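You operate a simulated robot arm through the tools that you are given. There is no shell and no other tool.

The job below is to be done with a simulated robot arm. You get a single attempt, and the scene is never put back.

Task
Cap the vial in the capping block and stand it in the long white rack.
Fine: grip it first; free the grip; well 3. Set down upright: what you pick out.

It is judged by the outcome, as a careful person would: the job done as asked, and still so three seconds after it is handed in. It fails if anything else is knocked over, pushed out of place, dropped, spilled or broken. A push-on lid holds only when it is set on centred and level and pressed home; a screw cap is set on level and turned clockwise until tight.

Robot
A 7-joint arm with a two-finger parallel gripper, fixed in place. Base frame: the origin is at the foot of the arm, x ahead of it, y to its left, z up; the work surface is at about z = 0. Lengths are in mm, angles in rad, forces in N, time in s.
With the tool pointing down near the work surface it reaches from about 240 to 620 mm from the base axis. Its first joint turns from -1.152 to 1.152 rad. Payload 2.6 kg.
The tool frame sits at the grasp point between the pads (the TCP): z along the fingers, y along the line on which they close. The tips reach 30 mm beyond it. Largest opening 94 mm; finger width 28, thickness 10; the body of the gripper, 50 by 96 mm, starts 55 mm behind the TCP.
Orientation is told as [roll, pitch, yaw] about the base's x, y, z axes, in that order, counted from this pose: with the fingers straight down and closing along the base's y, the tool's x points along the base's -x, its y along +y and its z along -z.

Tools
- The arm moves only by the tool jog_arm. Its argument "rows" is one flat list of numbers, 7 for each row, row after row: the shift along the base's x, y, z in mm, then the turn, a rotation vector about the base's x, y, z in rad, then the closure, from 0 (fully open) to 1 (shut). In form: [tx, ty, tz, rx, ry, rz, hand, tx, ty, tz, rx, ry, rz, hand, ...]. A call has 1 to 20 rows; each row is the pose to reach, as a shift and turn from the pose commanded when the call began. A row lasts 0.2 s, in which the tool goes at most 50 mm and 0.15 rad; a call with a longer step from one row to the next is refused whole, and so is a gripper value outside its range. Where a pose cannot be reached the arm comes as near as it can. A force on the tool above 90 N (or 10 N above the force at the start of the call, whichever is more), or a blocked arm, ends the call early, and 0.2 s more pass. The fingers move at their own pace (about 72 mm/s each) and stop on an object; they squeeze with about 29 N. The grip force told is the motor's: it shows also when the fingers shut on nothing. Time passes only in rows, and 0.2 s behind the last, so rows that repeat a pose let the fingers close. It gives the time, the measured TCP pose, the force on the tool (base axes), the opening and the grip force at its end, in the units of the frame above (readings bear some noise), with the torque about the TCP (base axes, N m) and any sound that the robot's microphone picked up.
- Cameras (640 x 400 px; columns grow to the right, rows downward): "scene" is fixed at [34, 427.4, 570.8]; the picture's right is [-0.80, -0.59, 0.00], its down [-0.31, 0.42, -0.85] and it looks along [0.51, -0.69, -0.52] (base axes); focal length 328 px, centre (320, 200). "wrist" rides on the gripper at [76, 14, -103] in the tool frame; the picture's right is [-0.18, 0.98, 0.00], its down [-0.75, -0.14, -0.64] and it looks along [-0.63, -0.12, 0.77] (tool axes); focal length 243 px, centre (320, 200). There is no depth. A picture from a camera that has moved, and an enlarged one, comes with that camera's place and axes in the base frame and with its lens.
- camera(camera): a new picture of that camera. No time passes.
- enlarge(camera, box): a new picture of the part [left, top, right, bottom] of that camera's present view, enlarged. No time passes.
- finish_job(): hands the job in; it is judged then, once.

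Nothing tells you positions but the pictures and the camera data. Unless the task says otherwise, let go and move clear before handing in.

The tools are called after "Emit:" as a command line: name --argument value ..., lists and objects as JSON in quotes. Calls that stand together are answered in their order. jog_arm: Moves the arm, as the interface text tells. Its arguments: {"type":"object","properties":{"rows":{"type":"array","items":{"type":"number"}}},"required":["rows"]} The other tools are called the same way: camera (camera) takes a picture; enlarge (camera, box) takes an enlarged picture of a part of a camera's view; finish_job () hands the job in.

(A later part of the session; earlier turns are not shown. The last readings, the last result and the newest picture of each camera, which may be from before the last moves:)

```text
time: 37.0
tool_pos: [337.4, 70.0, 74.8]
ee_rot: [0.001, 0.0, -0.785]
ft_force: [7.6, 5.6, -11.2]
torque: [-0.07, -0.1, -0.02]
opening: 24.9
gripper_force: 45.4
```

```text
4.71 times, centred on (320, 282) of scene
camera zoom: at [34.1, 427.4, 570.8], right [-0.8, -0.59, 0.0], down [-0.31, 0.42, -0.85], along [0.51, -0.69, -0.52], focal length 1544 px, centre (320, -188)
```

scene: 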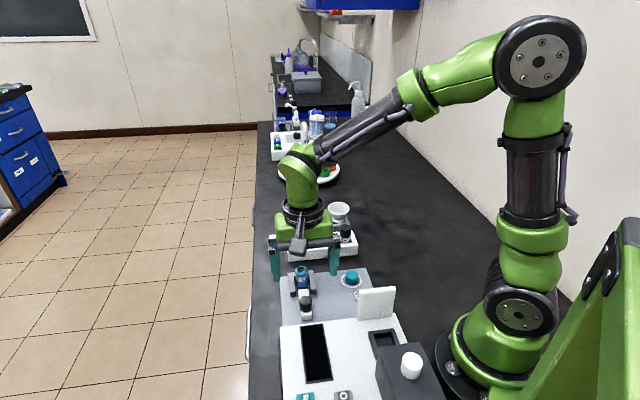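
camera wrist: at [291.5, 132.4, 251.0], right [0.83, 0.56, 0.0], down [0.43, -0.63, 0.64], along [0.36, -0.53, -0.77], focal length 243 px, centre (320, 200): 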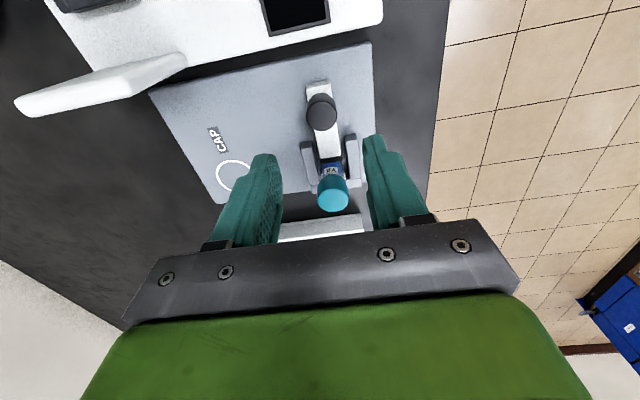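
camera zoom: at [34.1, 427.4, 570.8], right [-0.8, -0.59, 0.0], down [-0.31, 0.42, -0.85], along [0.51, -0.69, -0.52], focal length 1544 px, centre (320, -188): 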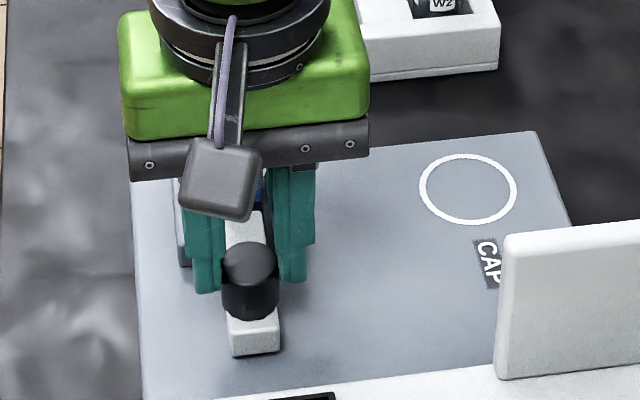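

The knob is gripped again. I'll draw the slide back about 11 mm to its original open position.

Emit:
jog_arm --rows '[-1.3, 1.5, 0, 0, 0, 0, 1, -2.7, 3.0, 0, 0, 0, 0, 1, -4.0, 4.5, 0, 0, 0, 0, 1, -5.4, 6.0, 0, 0, 0, 0, 1, -5.4, 6.0, 0, 0, 0, 0, 1]'

Emit:
enlarge --camera "wrist" --box '[270, 100, 390, 250]'

```text
time: 38.2
tool_pos: [328.6, 77.1, 74.0]
ee_rot: [0.002, -0.001, -0.783]
ft_force: [7.8, 11.1, 1.5]
torque: [0.28, 0.17, 0.05]
opening: 24.9
gripper_force: 44.8
```

```text
2.67 times, centred on (330, 175) of wrist
camera zoom: at [285.6, 140.1, 178.5], right [0.82, 0.57, 0.0], down [0.43, -0.63, 0.64], along [0.36, -0.53, -0.77], focal length 647 px, centre (293, 267)
```

zoom: 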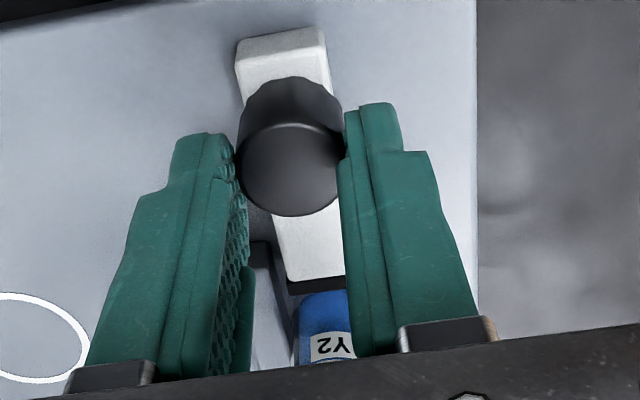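

The tip has parted from the vial. A few millimetres more to open it fully, then I'll release the knob and rise.

Emit:
jog_arm --rows '[-0.9, 1.9, 0, 0, 0, 0, 1, -2.0, 3.2, 0, 0, 0, 0, 1, -2.0, 3.2, 0, 0, 0, 0, 1]'

Emit:
enlarge --camera "wrist" --box '[270, 100, 390, 250]'

```text
time: 39.0
tool_pos: [326.8, 78.7, 75.1]
ee_rot: [0.0, -0.001, -0.786]
ft_force: [-7.2, -5.2, 29.6]
torque: [-0.09, 0.09, 0.06]
opening: 24.8
gripper_force: 44.5
```

```text
2.67 times, centred on (330, 175) of wrist
camera zoom: at [284.3, 141.9, 178.3], right [0.83, 0.56, 0.0], down [0.43, -0.63, 0.64], along [0.36, -0.53, -0.77], focal length 647 px, centre (293, 267)
```

zoom: 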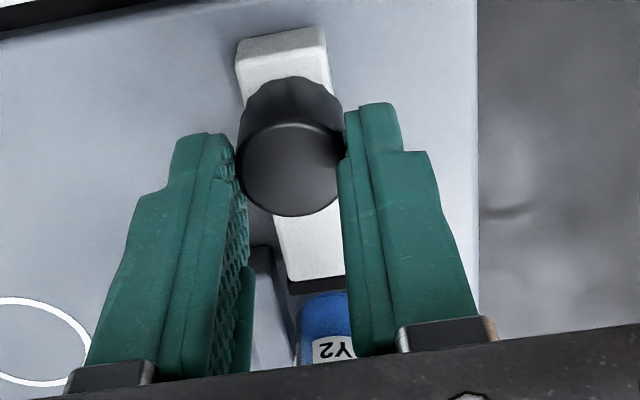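

The clamp is open with a clear gap. I'll release the knob and lift away.

Emit:
jog_arm --rows '[0, 0, 0, 0, 0, 0, 0.7, 0, 0, 0, 0, 0, 0, 0.45, 0, 0, 0, 0, 0, 0, 0.45, 0, 0, 40, 0, 0, 0, 0.45, 0, 0, 85, 0, 0, 0, 0.45, 0, 0, 95, 0, 0, 0, 0.45]'

Emit:
enlarge --camera "wrist" --box '[270, 75, 390, 215]'

Emit:
enlarge --camera "scene" --box '[275, 245, 365, 325]'

```text
time: 40.4
tool_pos: [327.1, 78.6, 169.9]
ee_rot: [0.001, -0.001, -0.786]
ft_force: [0.5, -0.8, -0.9]
torque: [0.01, -0.01, -0.02]
opening: 51.6
gripper_force: 0.1
```

```text
2.86 times, centred on (330, 145) of wrist
camera zoom: at [284.6, 142.0, 274.4], right [0.82, 0.57, 0.0], down [0.43, -0.63, 0.64], along [0.36, -0.53, -0.77], focal length 693 px, centre (291, 357)
```

zoom: 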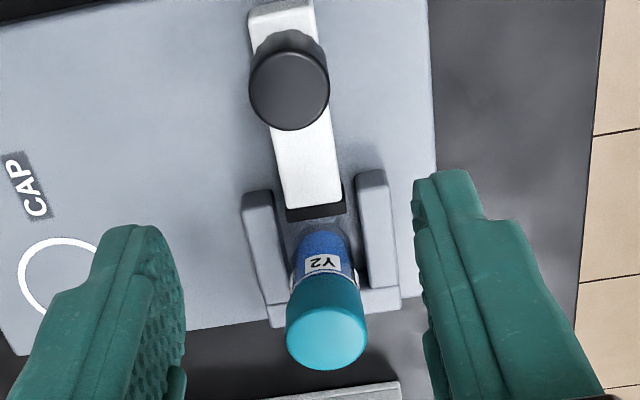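

```text
5.00 times, centred on (320, 285) of scene
camera zoom: at [34.0, 427.4, 570.8], right [-0.8, -0.59, 0.0], down [-0.31, 0.42, -0.85], along [0.51, -0.69, -0.52], focal length 1640 px, centre (320, -225)
```

zoom: 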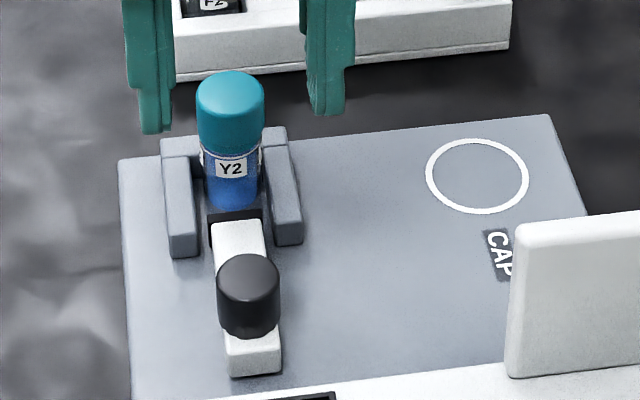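

The clamp is fully open and the plate hasn't moved. Now I'll turn the fingers back to close along the slide direction and hover over the capped vial.

Emit:
jog_arm --rows '[5.3, -5.4, 0, 0, 0, 0.143, 0.45, 10.6, -10.7, 0, 0, 0, 0.286, 0.45, 15.8, -16.1, 0, 0, 0, 0.429, 0.45, 21.1, -21.4, 0, 0, 0, 0.571, 0.45, 26.4, -26.8, 0, 0, 0, 0.714, 0.45, 31.7, -32.1, 0, 0, 0, 0.857, 0.45, 37, -37.5, 0, 0, 0, 1.0, 0.45, 42.3, -42.8, 0, 0, 0, 1.143, 0.45, 47.5, -48.2, -10, 0, 0, 1.286, 0.45, 52.8, -53.5, -25, 0, 0, 1.429, 0.45, 58.1, -58.9, -45, 0, 0, 1.571, 0.45, 58.1, -58.9, -45, 0, 0, 1.571, 0.45]'

Emit:
camera --camera "wrist"

Emit:
enlarge --camera "scene" --box '[275, 225, 365, 305]'

Emit:
enlarge --camera "wrist" --box '[250, 90, 390, 230]'

```text
time: 43.0
tool_pos: [385.2, 20.1, 123.4]
ee_rot: [0.0, -0.001, 0.787]
ft_force: [0.0, 0.0, -0.1]
torque: [-0.02, -0.01, 0.0]
opening: 51.7
gripper_force: 0.0
```

```text
taken
camera wrist: at [321.7, -23.7, 227.5], right [-0.57, 0.82, 0.0], down [0.63, 0.43, 0.64], along [0.53, 0.36, -0.77], focal length 243 px, centre (320, 200)
```

wrist: 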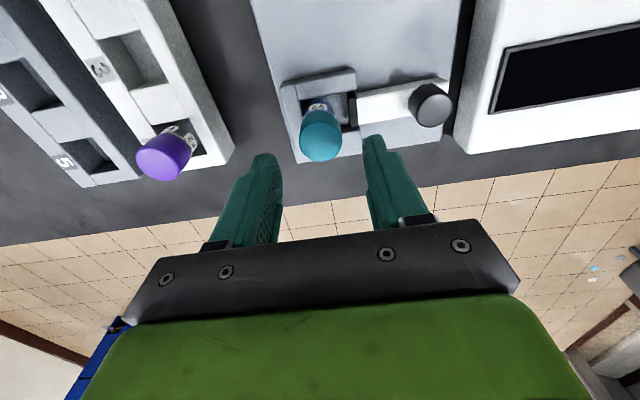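

```text
5.00 times, centred on (320, 265) of scene
camera zoom: at [34.1, 427.4, 570.8], right [-0.8, -0.59, 0.0], down [-0.31, 0.42, -0.85], along [0.51, -0.69, -0.52], focal length 1640 px, centre (320, -125)
```

zoom: 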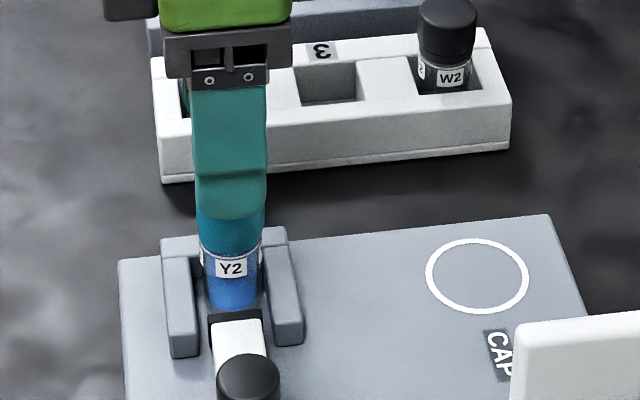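

```text
2.86 times, centred on (320, 160) of wrist
camera zoom: at [321.7, -23.7, 227.5], right [-0.57, 0.82, 0.0], down [0.63, 0.43, 0.64], along [0.53, 0.36, -0.77], focal length 693 px, centre (320, 314)
```

zoom: 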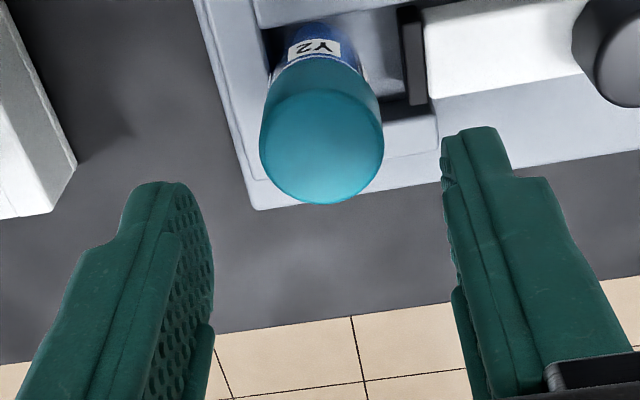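

The cap is centred between the fingers. I'll lower so the pads cover the full cap height (TCP z 87) and close.

Emit:
jog_arm --rows '[0, 0, -18, 0, 0, 0, 0.45, 0, 0, -36, 0, 0, 0, 0.45, 0, 0, -36, 0, 0, 0, 0.45, 0, 0, -36, 0, 0, 0, 0.7, 0, 0, -36, 0, 0, 0, 1, 0, 0, -36, 0, 0, 0, 1, 0, 0, -36, 0, 0, 0, 1]'

Emit:
enlarge --camera "wrist" --box '[250, 90, 390, 230]'

Emit:
enlarge --camera "scene" --box '[280, 245, 340, 305]'

```text
time: 44.6
tool_pos: [386.9, 19.2, 87.8]
ee_rot: [0.0, 0.0, 0.784]
ft_force: [-0.1, 0.4, 0.3]
torque: [-0.01, -0.01, -0.01]
opening: 28.5
gripper_force: 29.5
heard: snap
```

```text
2.86 times, centred on (320, 160) of wrist
camera zoom: at [323.0, -24.8, 191.7], right [-0.57, 0.82, 0.0], down [0.63, 0.43, 0.64], along [0.53, 0.36, -0.77], focal length 693 px, centre (320, 314)
```

zoom: 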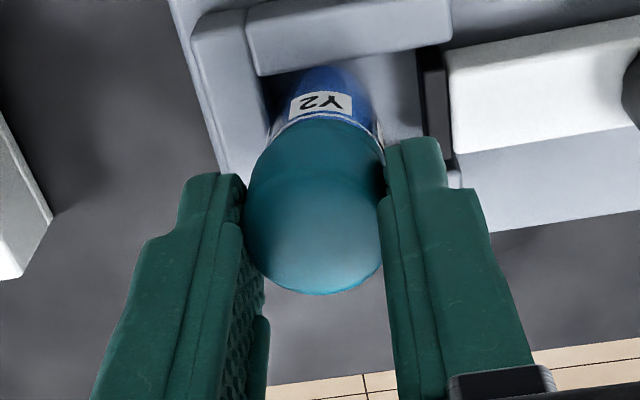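

```text
6.67 times, centred on (310, 275) of scene
camera zoom: at [34.0, 427.4, 570.8], right [-0.8, -0.59, 0.0], down [-0.31, 0.42, -0.85], along [0.51, -0.69, -0.52], focal length 2187 px, centre (387, -300)
```

zoom: 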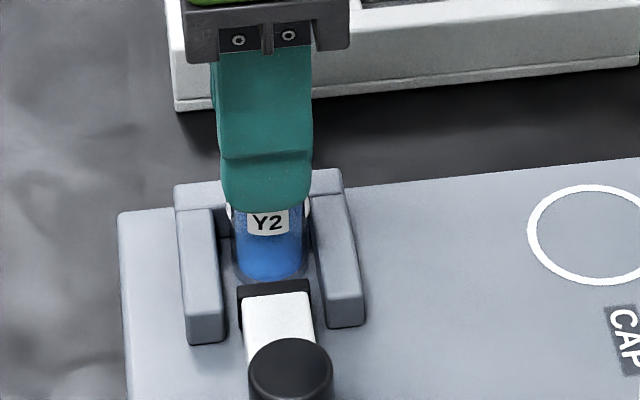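

I heard another snap as the fingers closed, so I want to check whether the cap is still seated on the collar.

Emit:
enlarge --camera "wrist" --box '[295, 110, 345, 160]'

Emit:
enlarge --camera "scene" --box '[290, 255, 320, 290]'

```text
8.00 times, centred on (320, 135) of wrist
camera zoom: at [323.0, -24.8, 191.7], right [-0.57, 0.82, 0.0], down [0.63, 0.43, 0.64], along [0.53, 0.36, -0.77], focal length 1941 px, centre (320, 720)
```

zoom: 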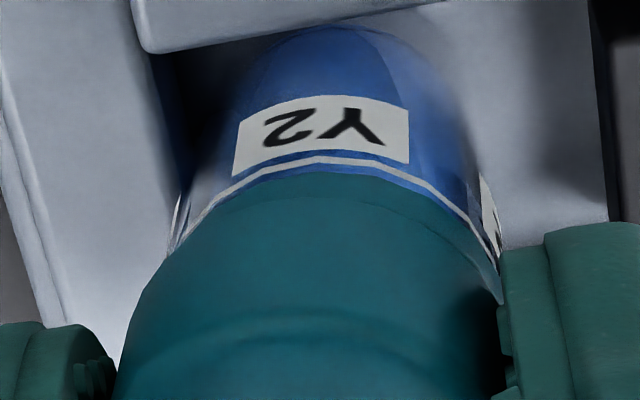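

```text
11.43 times, centred on (305, 272) of scene
camera zoom: at [34.0, 427.4, 570.8], right [-0.8, -0.59, 0.0], down [-0.31, 0.42, -0.85], along [0.51, -0.69, -0.52], focal length 3749 px, centre (491, -629)
```

zoom: 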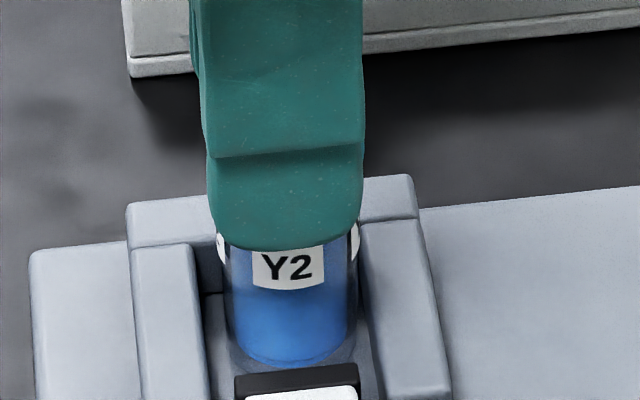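

The cap still looks seated against the collar. To be sure, I'll press straight down again with it gripped and see whether it moves or snaps.

Emit:
jog_arm --rows '[0, 0, -1, 0, 0, 0, 1, 0, 0, -2, 0, 0, 0, 1, 0, 0, -2, 0, 0, 0, 1]'

Emit:
enlarge --camera "wrist" --box '[295, 110, 345, 160]'

```text
time: 45.4
tool_pos: [386.6, 19.3, 87.2]
ee_rot: [0.001, -0.004, 0.786]
ft_force: [-0.2, 0.6, 11.2]
torque: [-0.02, -0.01, 0.0]
opening: 28.7
gripper_force: 28.5
```

```text
8.00 times, centred on (320, 135) of wrist
camera zoom: at [322.6, -24.4, 190.2], right [-0.57, 0.82, 0.0], down [0.63, 0.43, 0.64], along [0.53, 0.36, -0.77], focal length 1941 px, centre (320, 720)
```

zoom: 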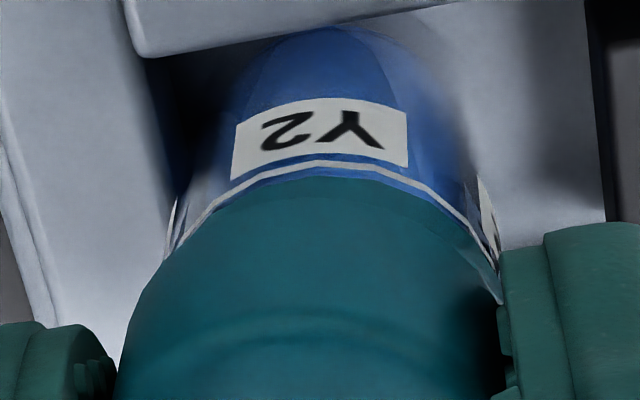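

It resists with 11 N. I'll press harder to about 35 N.

Emit:
jog_arm --rows '[0, 0, -1, 0, 0, 0, 1, 0, 0, -2, 0, 0, 0, 1, 0, 0, -3, 0, 0, 0, 1, 0, 0, -3, 0, 0, 0, 1]'

Emit:
enlarge --camera "wrist" --box '[295, 110, 345, 160]'

```text
time: 46.4
tool_pos: [387.2, 21.4, 82.9]
ee_rot: [-0.002, -0.002, 0.786]
ft_force: [0.3, 1.6, 26.1]
torque: [0.01, 0.02, -0.01]
opening: 28.5
gripper_force: 28.6
```

```text
8.00 times, centred on (320, 135) of wrist
camera zoom: at [322.5, -24.1, 187.1], right [-0.57, 0.82, 0.0], down [0.63, 0.43, 0.64], along [0.53, 0.36, -0.77], focal length 1941 px, centre (320, 720)
```

zoom: 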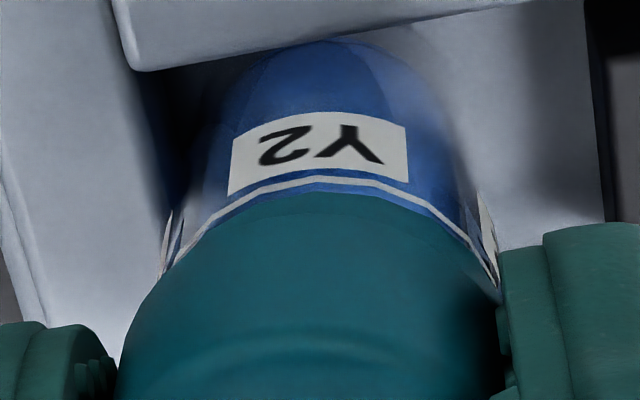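

No further snap; the fingers merely slid a little down the cap, so it is bottomed out. I'll lift a few millimetres and see whether the vial comes with the cap.

Emit:
jog_arm --rows '[0, 0, 2, 0, 0, 0, 1, 0, 0, 5, 0, 0, 0, 1, 0, 0, 9, 0, 0, 0, 1, 0, 0, 9, 0, 0, 0, 1]'

Emit:
enlarge --camera "wrist" --box '[295, 110, 345, 160]'

Emit:
enlarge --camera "scene" --box '[290, 255, 320, 290]'

```text
time: 47.4
tool_pos: [386.2, 19.9, 92.2]
ee_rot: [0.0, 0.002, 0.786]
ft_force: [-0.3, 0.2, 0.8]
torque: [0.01, 0.0, 0.01]
opening: 28.6
gripper_force: 29.2
```

```text
8.00 times, centred on (320, 135) of wrist
camera zoom: at [322.3, -24.0, 195.5], right [-0.57, 0.82, 0.0], down [0.63, 0.43, 0.64], along [0.53, 0.36, -0.77], focal length 1941 px, centre (320, 720)
```

zoom: 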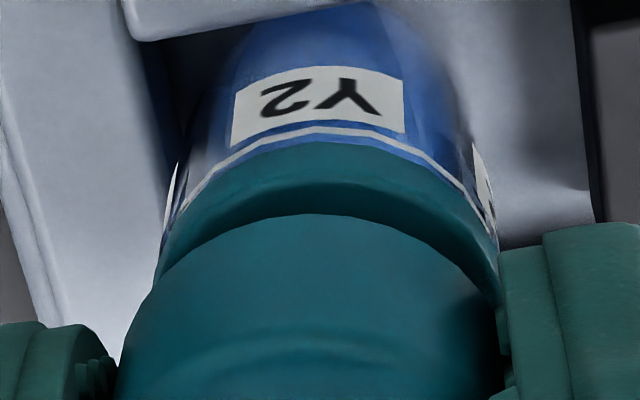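

```text
11.43 times, centred on (305, 272) of scene
camera zoom: at [34.0, 427.4, 570.8], right [-0.8, -0.59, 0.0], down [-0.31, 0.42, -0.85], along [0.51, -0.69, -0.52], focal length 3749 px, centre (491, -629)
```

zoom: 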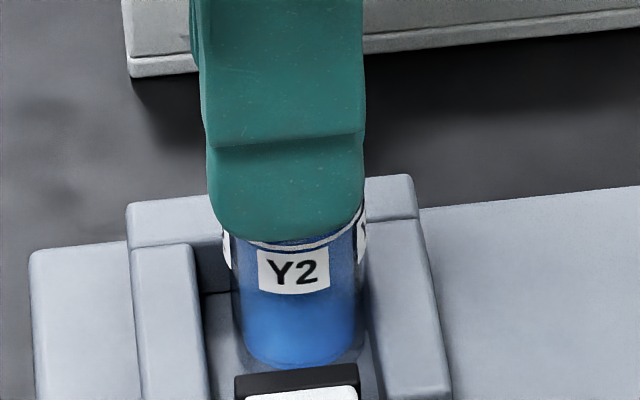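

The cap came up without the vial, so that second snap was the cap popping off, probably from a sideways nudge by the fingers. I'll redo it properly: rest the cap loosely back on the neck first, then clamp, press, and free again.

Emit:
jog_arm --rows '[0, 0, -1.5, 0, 0, 0, 1, 0, 0, -3, 0, 0, 0, 1, 0, 0, -4, 0, 0, 0, 1]'

Emit:
enlarge --camera "wrist" --box '[295, 110, 345, 160]'

Emit:
enlarge --camera "scene" --box '[290, 255, 320, 290]'

```text
time: 48.2
tool_pos: [386.6, 20.5, 88.1]
ee_rot: [0.0, -0.001, 0.786]
ft_force: [-0.7, -0.2, 1.0]
torque: [0.02, -0.01, 0.04]
opening: 28.6
gripper_force: 29.3
```

```text
8.00 times, centred on (320, 135) of wrist
camera zoom: at [322.2, -24.0, 191.5], right [-0.56, 0.83, 0.0], down [0.63, 0.43, 0.64], along [0.53, 0.36, -0.77], focal length 1941 px, centre (320, 720)
```

zoom: 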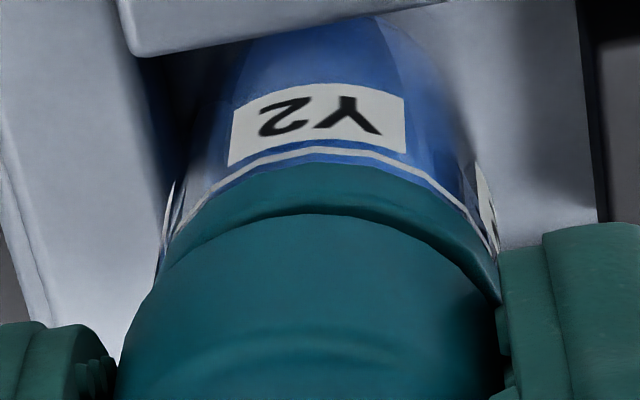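

```text
11.43 times, centred on (305, 272) of scene
camera zoom: at [34.0, 427.4, 570.8], right [-0.8, -0.59, 0.0], down [-0.31, 0.42, -0.85], along [0.51, -0.69, -0.52], focal length 3749 px, centre (491, -629)
```

zoom: 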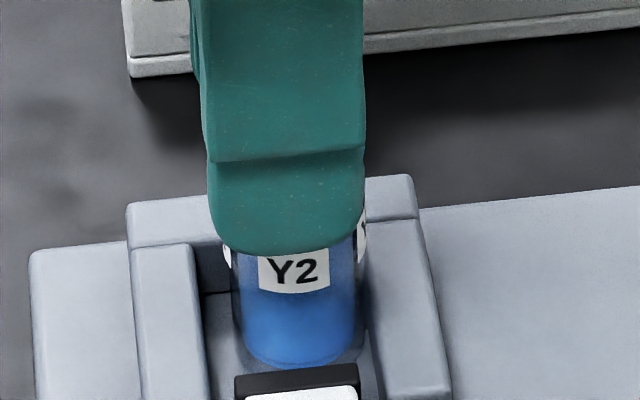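

The cap is loosely on the neck, a few millimetres above seated. I'll open gently, rise, and go back to the knob to clamp again.

Emit:
jog_arm --rows '[0, 0, -1, 0, 0, 0, 1, 0, 0, -1, 0, 0, 0, 0.65, 0, 0, -1, 0, 0, 0, 0.5, 0, 0, -1, 0, 0, 0, 0.45, 0, 0, 35, 0, 0, 0, 0.45, 0, 0, 75, 0, 0, 0, 0.45, 0, 0, 75, 0, 0, 0, 0.45]'

Emit:
enlarge --camera "wrist" --box '[260, 60, 390, 190]'

Emit:
enlarge --camera "scene" --box '[280, 245, 335, 305]'

```text
time: 49.8
tool_pos: [386.3, 17.6, 164.5]
ee_rot: [-0.001, -0.001, 0.784]
ft_force: [0.6, -0.3, -0.9]
torque: [-0.01, -0.02, 0.03]
opening: 51.6
gripper_force: 0.1
```

```text
3.08 times, centred on (325, 125) of wrist
camera zoom: at [322.8, -26.3, 267.5], right [-0.57, 0.82, 0.0], down [0.63, 0.43, 0.64], along [0.53, 0.36, -0.77], focal length 746 px, centre (305, 431)
```

zoom: 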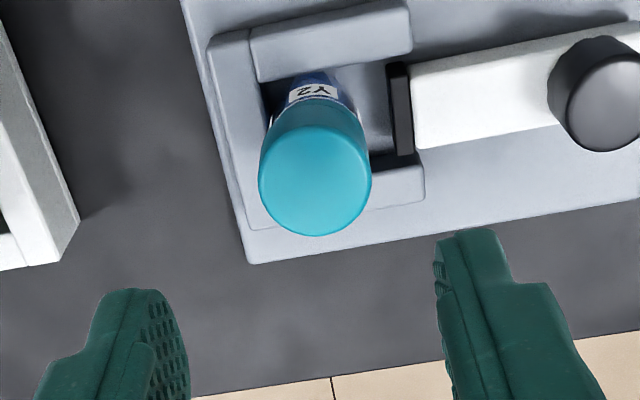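

```text
6.67 times, centred on (308, 275) of scene
camera zoom: at [34.0, 427.4, 570.8], right [-0.8, -0.59, 0.0], down [-0.31, 0.42, -0.85], along [0.51, -0.69, -0.52], focal length 2187 px, centre (403, -300)
```

zoom: 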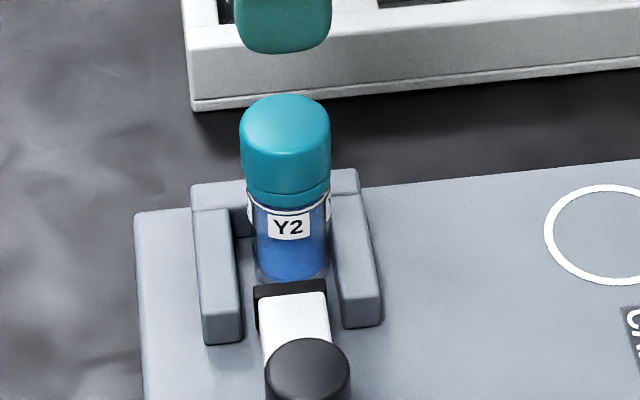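

The cap rests level on the neck and the clamp is open. I'll go back over the knob, lower around it, and check before closing.

Emit:
jog_arm --rows '[-5.4, 5.5, 0, 0, 0, -0.143, 0.45, -10.9, 11.1, 0, 0, 0, -0.286, 0.45, -16.3, 16.6, 0, 0, 0, -0.429, 0.45, -21.8, 22.1, 0, 0, 0, -0.571, 0.45, -27.2, 27.6, 0, 0, 0, -0.714, 0.45, -32.7, 33.2, 0, 0, 0, -0.857, 0.45, -38.1, 38.7, 0, 0, 0, -1.0, 0.45, -43.6, 44.2, 0, 0, 0, -1.143, 0.45, -49, 49.8, 0, 0, 0, -1.286, 0.45, -54.5, 55.3, 0, 0, 0, -1.429, 0.45, -59.9, 60.8, 0, 0, 0, -1.571, 0.45, -59.9, 60.8, -40, 0, 0, -1.571, 0.45, -59.9, 60.8, -75, 0, 0, -1.571, 0.45, -59.9, 60.8, -90, 0, 0, -1.571, 0.45, -59.9, 60.8, -90, 0, 0, -1.571, 0.45]'

Emit:
enlarge --camera "wrist" --box '[230, 90, 410, 250]'

Emit:
enlarge --camera "scene" --box '[270, 240, 370, 325]'

```text
time: 53.0
tool_pos: [327.5, 80.5, 72.2]
ee_rot: [0.001, -0.001, -0.786]
ft_force: [0.4, -0.5, 0.1]
torque: [0.01, -0.01, -0.02]
opening: 51.6
gripper_force: 0.0
```

```text
2.50 times, centred on (320, 170) of wrist
camera zoom: at [283.2, 143.7, 175.9], right [0.83, 0.56, 0.0], down [0.43, -0.63, 0.64], along [0.36, -0.53, -0.77], focal length 606 px, centre (320, 275)
```

zoom: 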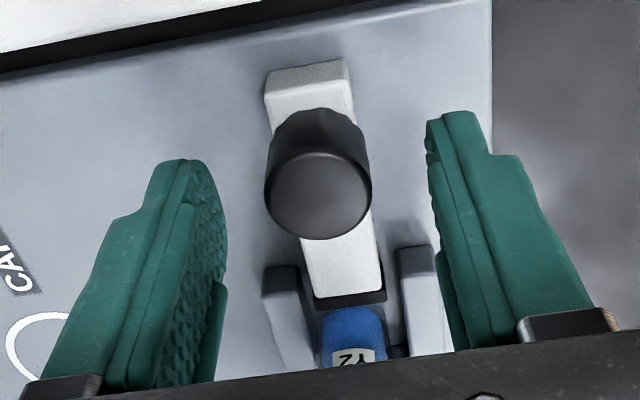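

```text
4.71 times, centred on (320, 282) of scene
camera zoom: at [34.1, 427.4, 570.8], right [-0.8, -0.59, 0.0], down [-0.31, 0.42, -0.85], along [0.51, -0.69, -0.52], focal length 1544 px, centre (320, -188)
```

zoom: 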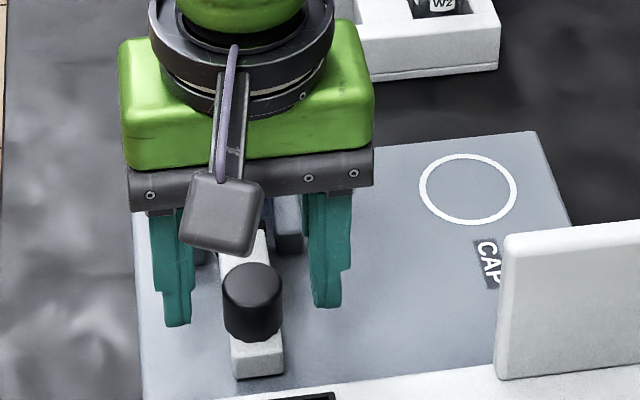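

The knob is centred between the fingers. I'll close and push the slide most of the way toward the vial.

Emit:
jog_arm --rows '[0, 0, 1, 0, 0, 0, 1, 0, 0, 1, 0, 0, 0, 1, 0, 0, 1, 0, 0, 0, 1, 1.4, -1.5, 1, 0, 0, 0, 1, 2.8, -3.0, 1, 0, 0, 0, 1, 4.2, -4.5, 1, 0, 0, 0, 1, 5.6, -6.0, 1, 0, 0, 0, 1, 5.6, -6.0, 1, 0, 0, 0, 1]'

Emit:
enlarge --camera "wrist" --box '[270, 100, 390, 250]'

```text
time: 54.8
tool_pos: [332.1, 74.0, 72.6]
ee_rot: [-0.001, -0.002, -0.786]
ft_force: [4.9, -4.7, -29.1]
torque: [-0.11, -0.57, 0.0]
opening: 24.8
gripper_force: 44.6
```

```text
2.67 times, centred on (330, 175) of wrist
camera zoom: at [288.2, 137.8, 176.5], right [0.82, 0.57, 0.0], down [0.43, -0.63, 0.64], along [0.36, -0.53, -0.77], focal length 647 px, centre (293, 267)
```

zoom: 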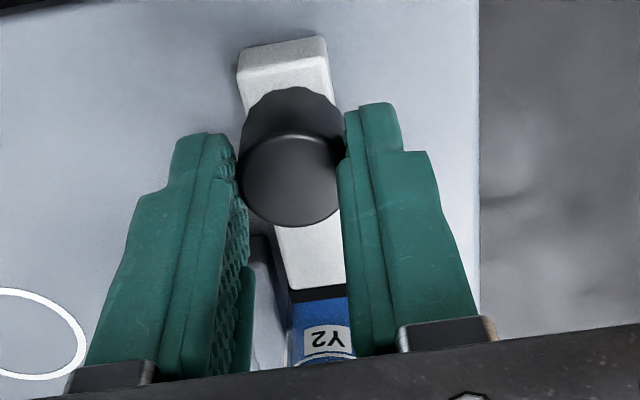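

I'll relax the vertical load and keep pushing toward the vial in steps until it is held.

Emit:
jog_arm --rows '[0.7, -0.7, -1.2, 0, 0, 0, 1, 1.4, -1.5, -1.2, 0, 0, 0, 1, 2.1, -2.2, -1.2, 0, 0, 0, 1, 2.1, -2.2, -1.2, 0, 0, 0, 1]'

Emit:
enlarge --camera "wrist" --box '[300, 180, 360, 240]'

```text
time: 55.8
tool_pos: [333.4, 73.8, 73.1]
ee_rot: [-0.001, -0.002, -0.786]
ft_force: [-5.0, -12.8, 11.2]
torque: [-0.48, 0.39, -0.01]
opening: 24.7
gripper_force: 44.9
```

```text
6.67 times, centred on (330, 210) of wrist
camera zoom: at [290.7, 135.5, 176.6], right [0.83, 0.56, 0.0], down [0.43, -0.63, 0.64], along [0.36, -0.53, -0.77], focal length 1618 px, centre (253, 133)
```

zoom: 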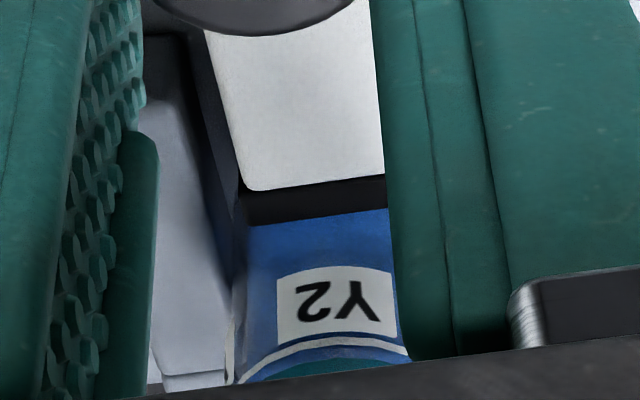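

Nearly there; a correction sideways and a further push.

Emit:
jog_arm --rows '[-0.2, -1.4, 0.5, 0, 0, 0, 1, 0.6, -2.2, 0.5, 0, 0, 0, 1, 1.4, -3.0, 0.5, 0, 0, 0, 1, 1.4, -3.0, 0.5, 0, 0, 0, 1]'

Emit:
enlarge --camera "wrist" --box '[300, 180, 360, 240]'

```text
time: 56.8
tool_pos: [335.3, 71.0, 73.1]
ee_rot: [0.0, 0.001, -0.785]
ft_force: [1.9, 6.1, -6.2]
torque: [-0.03, 0.17, 0.05]
opening: 24.8
gripper_force: 45.1
```

```text
6.67 times, centred on (330, 210) of wrist
camera zoom: at [291.2, 134.4, 176.8], right [0.82, 0.57, 0.0], down [0.43, -0.63, 0.64], along [0.36, -0.53, -0.77], focal length 1618 px, centre (253, 133)
```

zoom: 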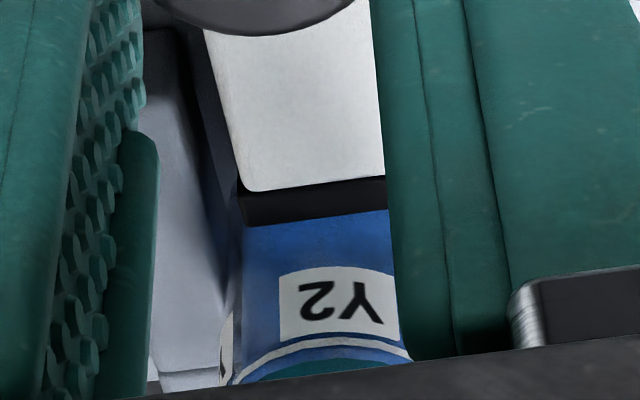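

Contact is starting. I'll push on until the resistance reaches about 30 N.

Emit:
jog_arm --rows '[0.7, -0.7, 0, 0, 0, 0, 1, 1.4, -1.5, 0, 0, 0, 0, 1, 2.0, -2.2, 0, 0, 0, 0, 1, 2.0, -2.2, 0, 0, 0, 0, 1]'

```text
time: 57.8
tool_pos: [335.4, 70.0, 74.0]
ee_rot: [0.0, 0.005, -0.784]
ft_force: [-15.4, 24.8, 3.7]
torque: [0.81, 0.26, 0.07]
opening: 24.6
gripper_force: 45.5
```

About 28 N against the vial. A touch more, then release, lift away and inspect.

Emit:
jog_arm --rows '[1.6, -1.8, 0, 0, 0, 0, 1, 2.4, -2.4, 0, 0, 0, 0, 1]'

Emit:
enlarge --camera "wrist" --box '[300, 180, 360, 240]'

```text
time: 58.4
tool_pos: [335.6, 68.9, 72.8]
ee_rot: [-0.002, 0.015, -0.785]
ft_force: [-37.0, 30.3, 26.1]
torque: [0.81, 0.61, 0.08]
opening: 24.7
gripper_force: 44.8
```

```text
6.67 times, centred on (330, 210) of wrist
camera zoom: at [293.5, 132.8, 177.6], right [0.82, 0.57, -0.01], down [0.44, -0.64, 0.63], along [0.35, -0.52, -0.77], focal length 1618 px, centre (253, 133)
```

zoom: 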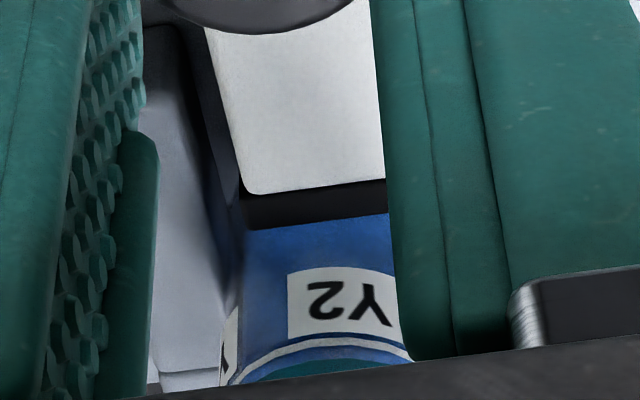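

The clamp is firmly closed. Opening and rising to inspect the vial and loose cap.

Emit:
jog_arm --rows '[-1.5, 1.5, 0, 0, 0, 0, 0.7, -1.5, 1.5, 0, 0, 0, 0, 0.45, -1.5, 1.5, 0, 0, 0, 0, 0.45, -1.5, 1.5, 40, 0, 0, 0, 0.45, -1.5, 1.5, 85, 0, 0, 0, 0.45, -1.5, 1.5, 95, 0, 0, 0, 0.45]'

Emit:
enlarge --camera "wrist" --box '[270, 75, 390, 215]'

Emit:
enlarge --camera "scene" --box '[280, 245, 335, 305]'

```text
time: 59.8
tool_pos: [339.1, 66.3, 169.0]
ee_rot: [-0.002, -0.001, -0.786]
ft_force: [0.5, 0.2, -0.1]
torque: [0.01, 0.02, 0.0]
opening: 51.7
gripper_force: 0.0
```

```text
2.86 times, centred on (330, 145) of wrist
camera zoom: at [295.5, 130.4, 273.5], right [0.82, 0.57, 0.0], down [0.43, -0.63, 0.64], along [0.36, -0.53, -0.77], focal length 693 px, centre (291, 357)
```

zoom: 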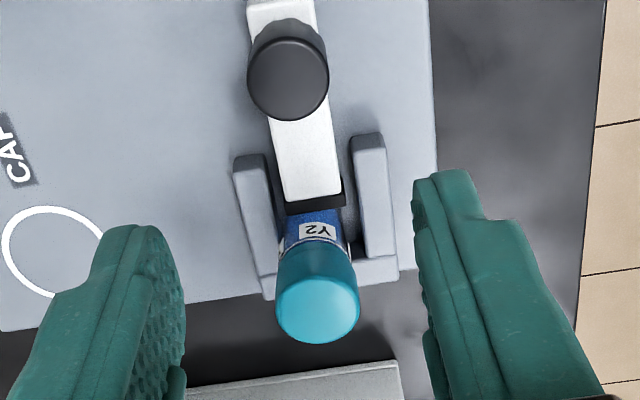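

```text
6.67 times, centred on (308, 275) of scene
camera zoom: at [34.0, 427.4, 570.8], right [-0.8, -0.59, 0.0], down [-0.31, 0.42, -0.85], along [0.51, -0.69, -0.52], focal length 2187 px, centre (403, -300)
```

zoom: 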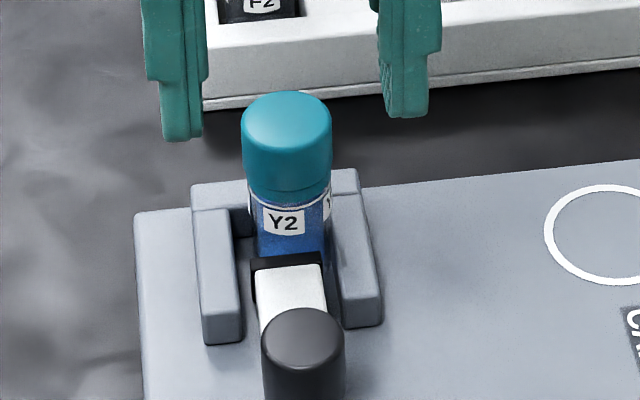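

The clamp holds the vial again. I'll look closely at how the cap is lying on the neck.

Emit:
enlarge --camera "scene" --box '[290, 255, 320, 285]'

Emit:
enlarge --camera "wrist" --box '[310, 140, 350, 200]'

Emit:
enlarge --camera "scene" --box '[285, 225, 310, 255]'

```text
13.33 times, centred on (305, 270) of scene
camera zoom: at [34.0, 427.4, 570.8], right [-0.8, -0.59, 0.0], down [-0.31, 0.42, -0.85], along [0.51, -0.69, -0.52], focal length 4373 px, centre (520, -733)
```

zoom: 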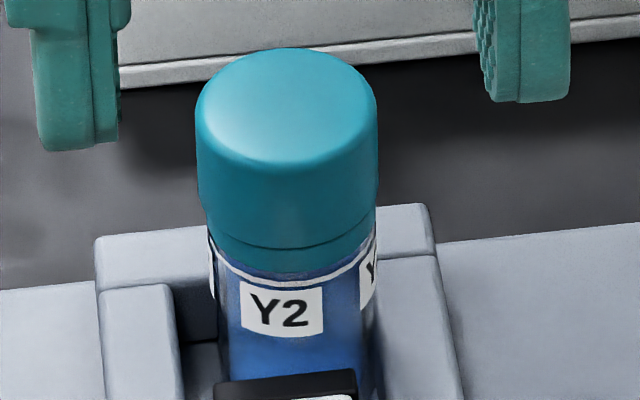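

```text
6.67 times, centred on (330, 170) of wrist
camera zoom: at [295.5, 130.4, 273.5], right [0.82, 0.57, 0.0], down [0.43, -0.63, 0.64], along [0.36, -0.53, -0.77], focal length 1618 px, centre (253, 400)
```

zoom: 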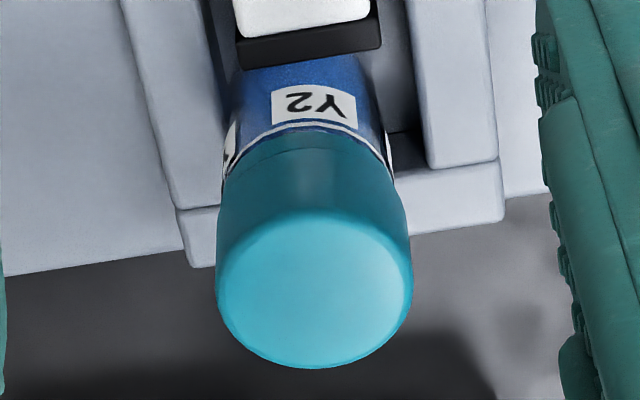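

```text
13.33 times, centred on (298, 240) of scene
camera zoom: at [34.0, 427.4, 570.8], right [-0.8, -0.59, 0.0], down [-0.31, 0.42, -0.85], along [0.51, -0.69, -0.52], focal length 4373 px, centre (620, -333)
```

zoom: 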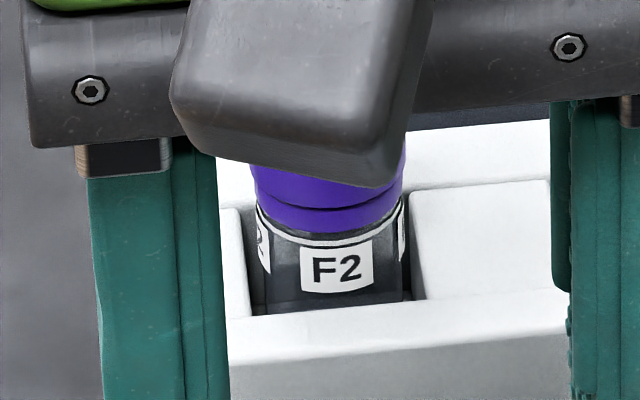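

The cap lies level on the collar, just not latched. I'll go back over it with the fingers along the slide direction.

Emit:
jog_arm --rows '[4.2, -4.2, 0, 0, 0, 0.143, 0.45, 8.4, -8.5, 0, 0, 0, 0.286, 0.45, 12.6, -12.7, 0, 0, 0, 0.429, 0.45, 16.8, -16.9, 0, 0, 0, 0.571, 0.45, 21, -21.2, 0, 0, 0, 0.714, 0.45, 25.1, -25.4, 0, 0, 0, 0.857, 0.45, 29.3, -29.7, 0, 0, 0, 1.0, 0.45, 33.5, -33.9, 0, 0, 0, 1.143, 0.45, 37.7, -38.1, -10, 0, 0, 1.286, 0.45, 41.9, -42.4, -25, 0, 0, 1.429, 0.45, 46.1, -46.6, -48, 0, 0, 1.571, 0.45, 46.1, -46.6, -48, 0, 0, 1.571, 0.55]'

Emit:
enlarge --camera "scene" --box '[285, 240, 325, 285]'

Emit:
enlarge --camera "wrist" --box '[270, 90, 370, 190]'

```text
time: 62.4
tool_pos: [384.4, 19.2, 120.5]
ee_rot: [-0.001, 0.0, 0.787]
ft_force: [0.8, -0.9, -0.2]
torque: [-0.01, 0.0, -0.01]
opening: 42.5
gripper_force: 0.0
```

```text
8.89 times, centred on (305, 262) of scene
camera zoom: at [34.1, 427.4, 570.8], right [-0.8, -0.59, 0.0], down [-0.31, 0.42, -0.85], along [0.51, -0.69, -0.52], focal length 2916 px, centre (453, -356)
```

zoom: 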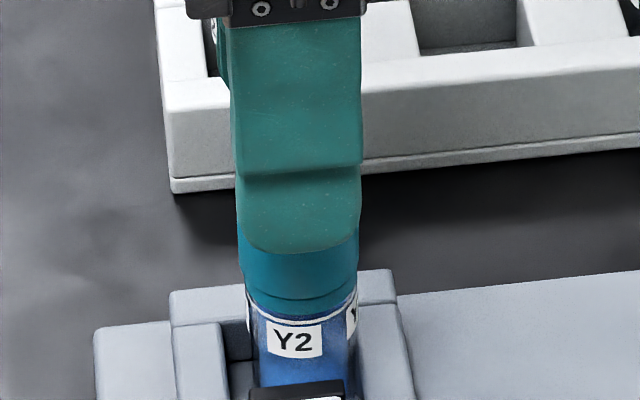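

```text
4.00 times, centred on (320, 140) of wrist
camera zoom: at [321.3, -25.1, 223.5], right [-0.57, 0.82, 0.0], down [0.63, 0.43, 0.64], along [0.53, 0.36, -0.77], focal length 970 px, centre (320, 440)
```

zoom: 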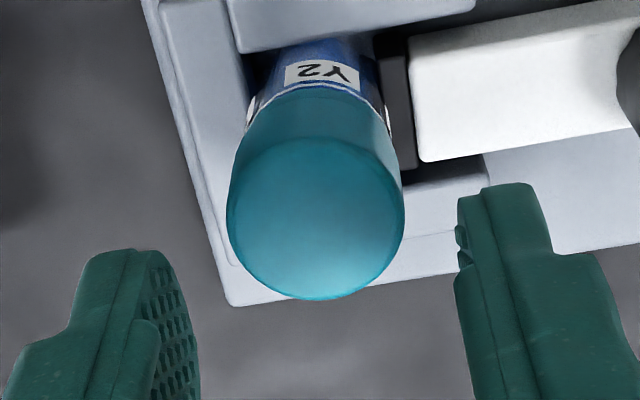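

The vial now sits about 3 mm nearer the base across the slot. I'll shift the tool to match, descend to grip height with the fingers just clear, and check the gaps.

Emit:
jog_arm --rows '[-0.8, -1.8, -5, 0, 0, 0, 0.55, -0.8, -1.8, -20, 0, 0, 0, 0.55, -0.8, -1.8, -28, 0, 0, 0, 0.6, -0.8, -1.8, -28, 0, 0, 0, 0.62, -0.8, -1.8, -28, 0, 0, 0, 0.62]'

Emit:
enlarge --camera "scene" --box '[285, 245, 325, 290]'

Emit:
enlarge --camera "wrist" --box '[270, 110, 370, 210]'

```text
time: 63.6
tool_pos: [382.3, 17.8, 92.1]
ee_rot: [0.001, 0.001, 0.787]
ft_force: [-0.2, -0.3, -0.2]
torque: [0.0, 0.02, 0.01]
opening: 35.8
gripper_force: 0.1
```

```text
8.89 times, centred on (305, 268) of scene
camera zoom: at [34.0, 427.4, 570.8], right [-0.8, -0.59, 0.0], down [-0.31, 0.42, -0.85], along [0.51, -0.69, -0.52], focal length 2916 px, centre (453, -400)
```

zoom: 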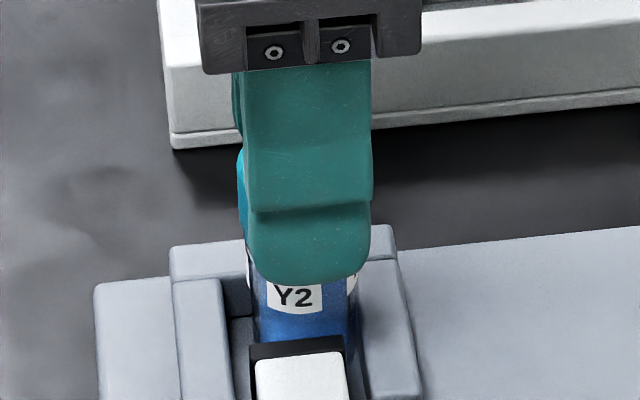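

```text
4.00 times, centred on (320, 160) of wrist
camera zoom: at [319.2, -26.1, 195.9], right [-0.57, 0.82, 0.0], down [0.63, 0.43, 0.64], along [0.53, 0.36, -0.77], focal length 970 px, centre (320, 360)
```

zoom: 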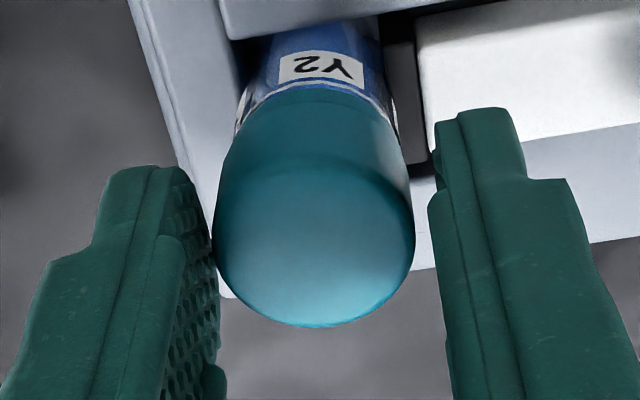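

Across the slot it is aligned; along the slide the cap is about 0.8 mm further on. I'll correct that and close gently.

Emit:
jog_arm --rows '[0.6, -0.6, 0, 0, 0, 0, 0.62, 0.6, -0.6, 0, 0, 0, 0, 0.66, 0.6, -0.6, 0, 0, 0, 0, 0.68, 0.6, -0.6, 0, 0, 0, 0, 0.69]'

Emit:
enlarge --camera "wrist" --box '[270, 110, 370, 210]'

```text
time: 64.6
tool_pos: [384.2, 17.6, 92.6]
ee_rot: [0.0, 0.0, 0.787]
ft_force: [-0.6, -0.7, -0.3]
torque: [0.02, 0.01, -0.01]
opening: 29.2
gripper_force: 0.1
```

```text
4.00 times, centred on (320, 160) of wrist
camera zoom: at [319.8, -27.0, 196.1], right [-0.56, 0.83, 0.0], down [0.63, 0.43, 0.64], along [0.53, 0.36, -0.77], focal length 970 px, centre (320, 360)
```

zoom: 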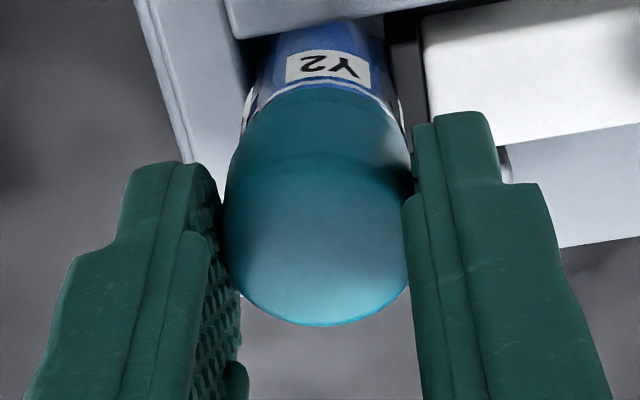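

The fingers are now barely clear of the cap on both sides with no side load. I'll close fully and then press straight down.

Emit:
jog_arm --rows '[0, 0, 0, 0, 0, 0, 1, 0, 0, 0, 0, 0, 0, 1, 0, 0, -1, 0, 0, 0, 1, 0, 0, -1.5, 0, 0, 0, 1]'

Emit:
enlarge --camera "wrist" --box '[295, 110, 345, 160]'

```text
time: 65.6
tool_pos: [384.6, 17.6, 92.6]
ee_rot: [-0.003, -0.002, 0.786]
ft_force: [-11.1, -2.7, 29.0]
torque: [-0.19, 0.64, -0.03]
opening: 27.2
gripper_force: 29.6
heard: snap
```

```text
8.00 times, centred on (320, 135) of wrist
camera zoom: at [320.0, -26.7, 195.7], right [-0.56, 0.83, 0.0], down [0.63, 0.43, 0.64], along [0.53, 0.36, -0.77], focal length 1941 px, centre (320, 720)
```

zoom: 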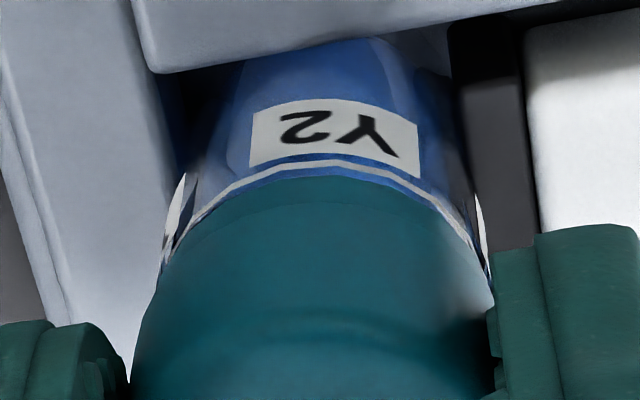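

Snap heard again under about 29 N, though the load is a bit lopsided. I'll look closely before releasing.

Emit:
enlarge --camera "scene" --box '[290, 255, 320, 290]'

Emit:
enlarge --camera "wrist" --box '[270, 110, 370, 210]'

```text
11.43 times, centred on (305, 272) of scene
camera zoom: at [33.9, 427.4, 570.9], right [-0.8, -0.59, 0.0], down [-0.31, 0.42, -0.85], along [0.51, -0.69, -0.52], focal length 3749 px, centre (491, -629)
```

zoom: 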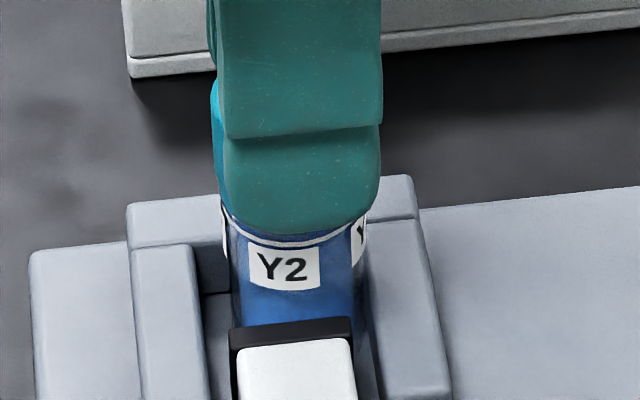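

```text
4.00 times, centred on (320, 160) of wrist
camera zoom: at [320.0, -26.7, 195.7], right [-0.56, 0.83, 0.0], down [0.63, 0.43, 0.64], along [0.53, 0.36, -0.77], focal length 970 px, centre (320, 360)
```

zoom: 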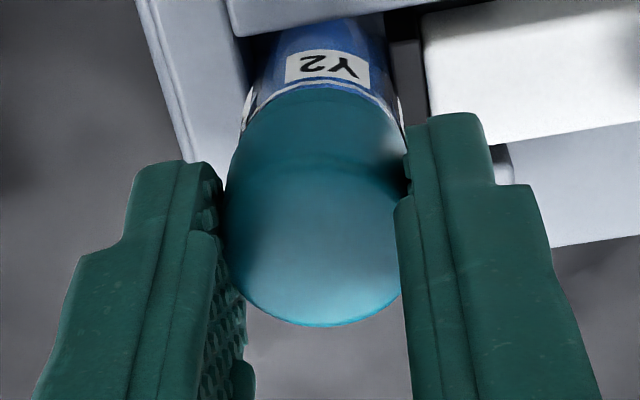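

The cap is aligned with the fingers and pressed on. I'll open in place without lifting, so as not to pull it off, and then rise and inspect.

Emit:
jog_arm --rows '[0, 0, -0.5, 0, 0, 0, 1, 0, 0, 0, 0, 0, 0, 0.68, 0, 0, 0, 0, 0, 0, 0.6, 0, 0, 0, 0, 0, 0, 0.5, 0, 0, 0, 0, 0, 0, 0.45, 0, 0, 10, 0, 0, 0, 0.45, 0, 0, 45, 0, 0, 0, 0.45, 0, 0, 75, 0, 0, 0, 0.45, 0, 0, 75, 0, 0, 0, 0.45]'

Emit:
enlarge --camera "scene" --box '[290, 255, 320, 285]'

Emit:
enlarge --camera "wrist" --box '[280, 80, 370, 170]'

```text
time: 67.6
tool_pos: [383.6, 16.5, 168.1]
ee_rot: [0.002, -0.001, 0.785]
ft_force: [0.1, 0.3, 0.7]
torque: [0.03, 0.02, -0.01]
opening: 51.5
gripper_force: 0.0
```

```text
13.33 times, centred on (305, 270) of scene
camera zoom: at [34.0, 427.4, 570.8], right [-0.8, -0.59, 0.0], down [-0.31, 0.42, -0.85], along [0.51, -0.69, -0.52], focal length 4373 px, centre (520, -733)
```

zoom: 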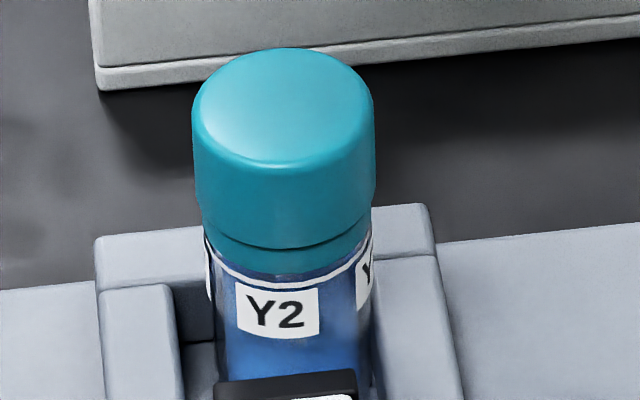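

```text
4.44 times, centred on (325, 125) of wrist
camera zoom: at [320.1, -26.7, 271.3], right [-0.56, 0.83, 0.0], down [0.63, 0.43, 0.64], along [0.53, 0.36, -0.77], focal length 1078 px, centre (298, 533)
```

zoom: 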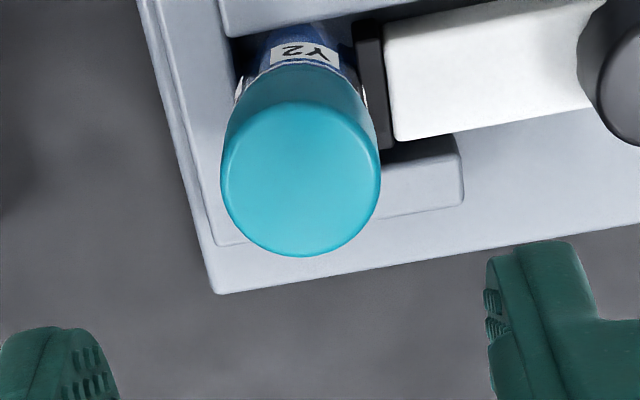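

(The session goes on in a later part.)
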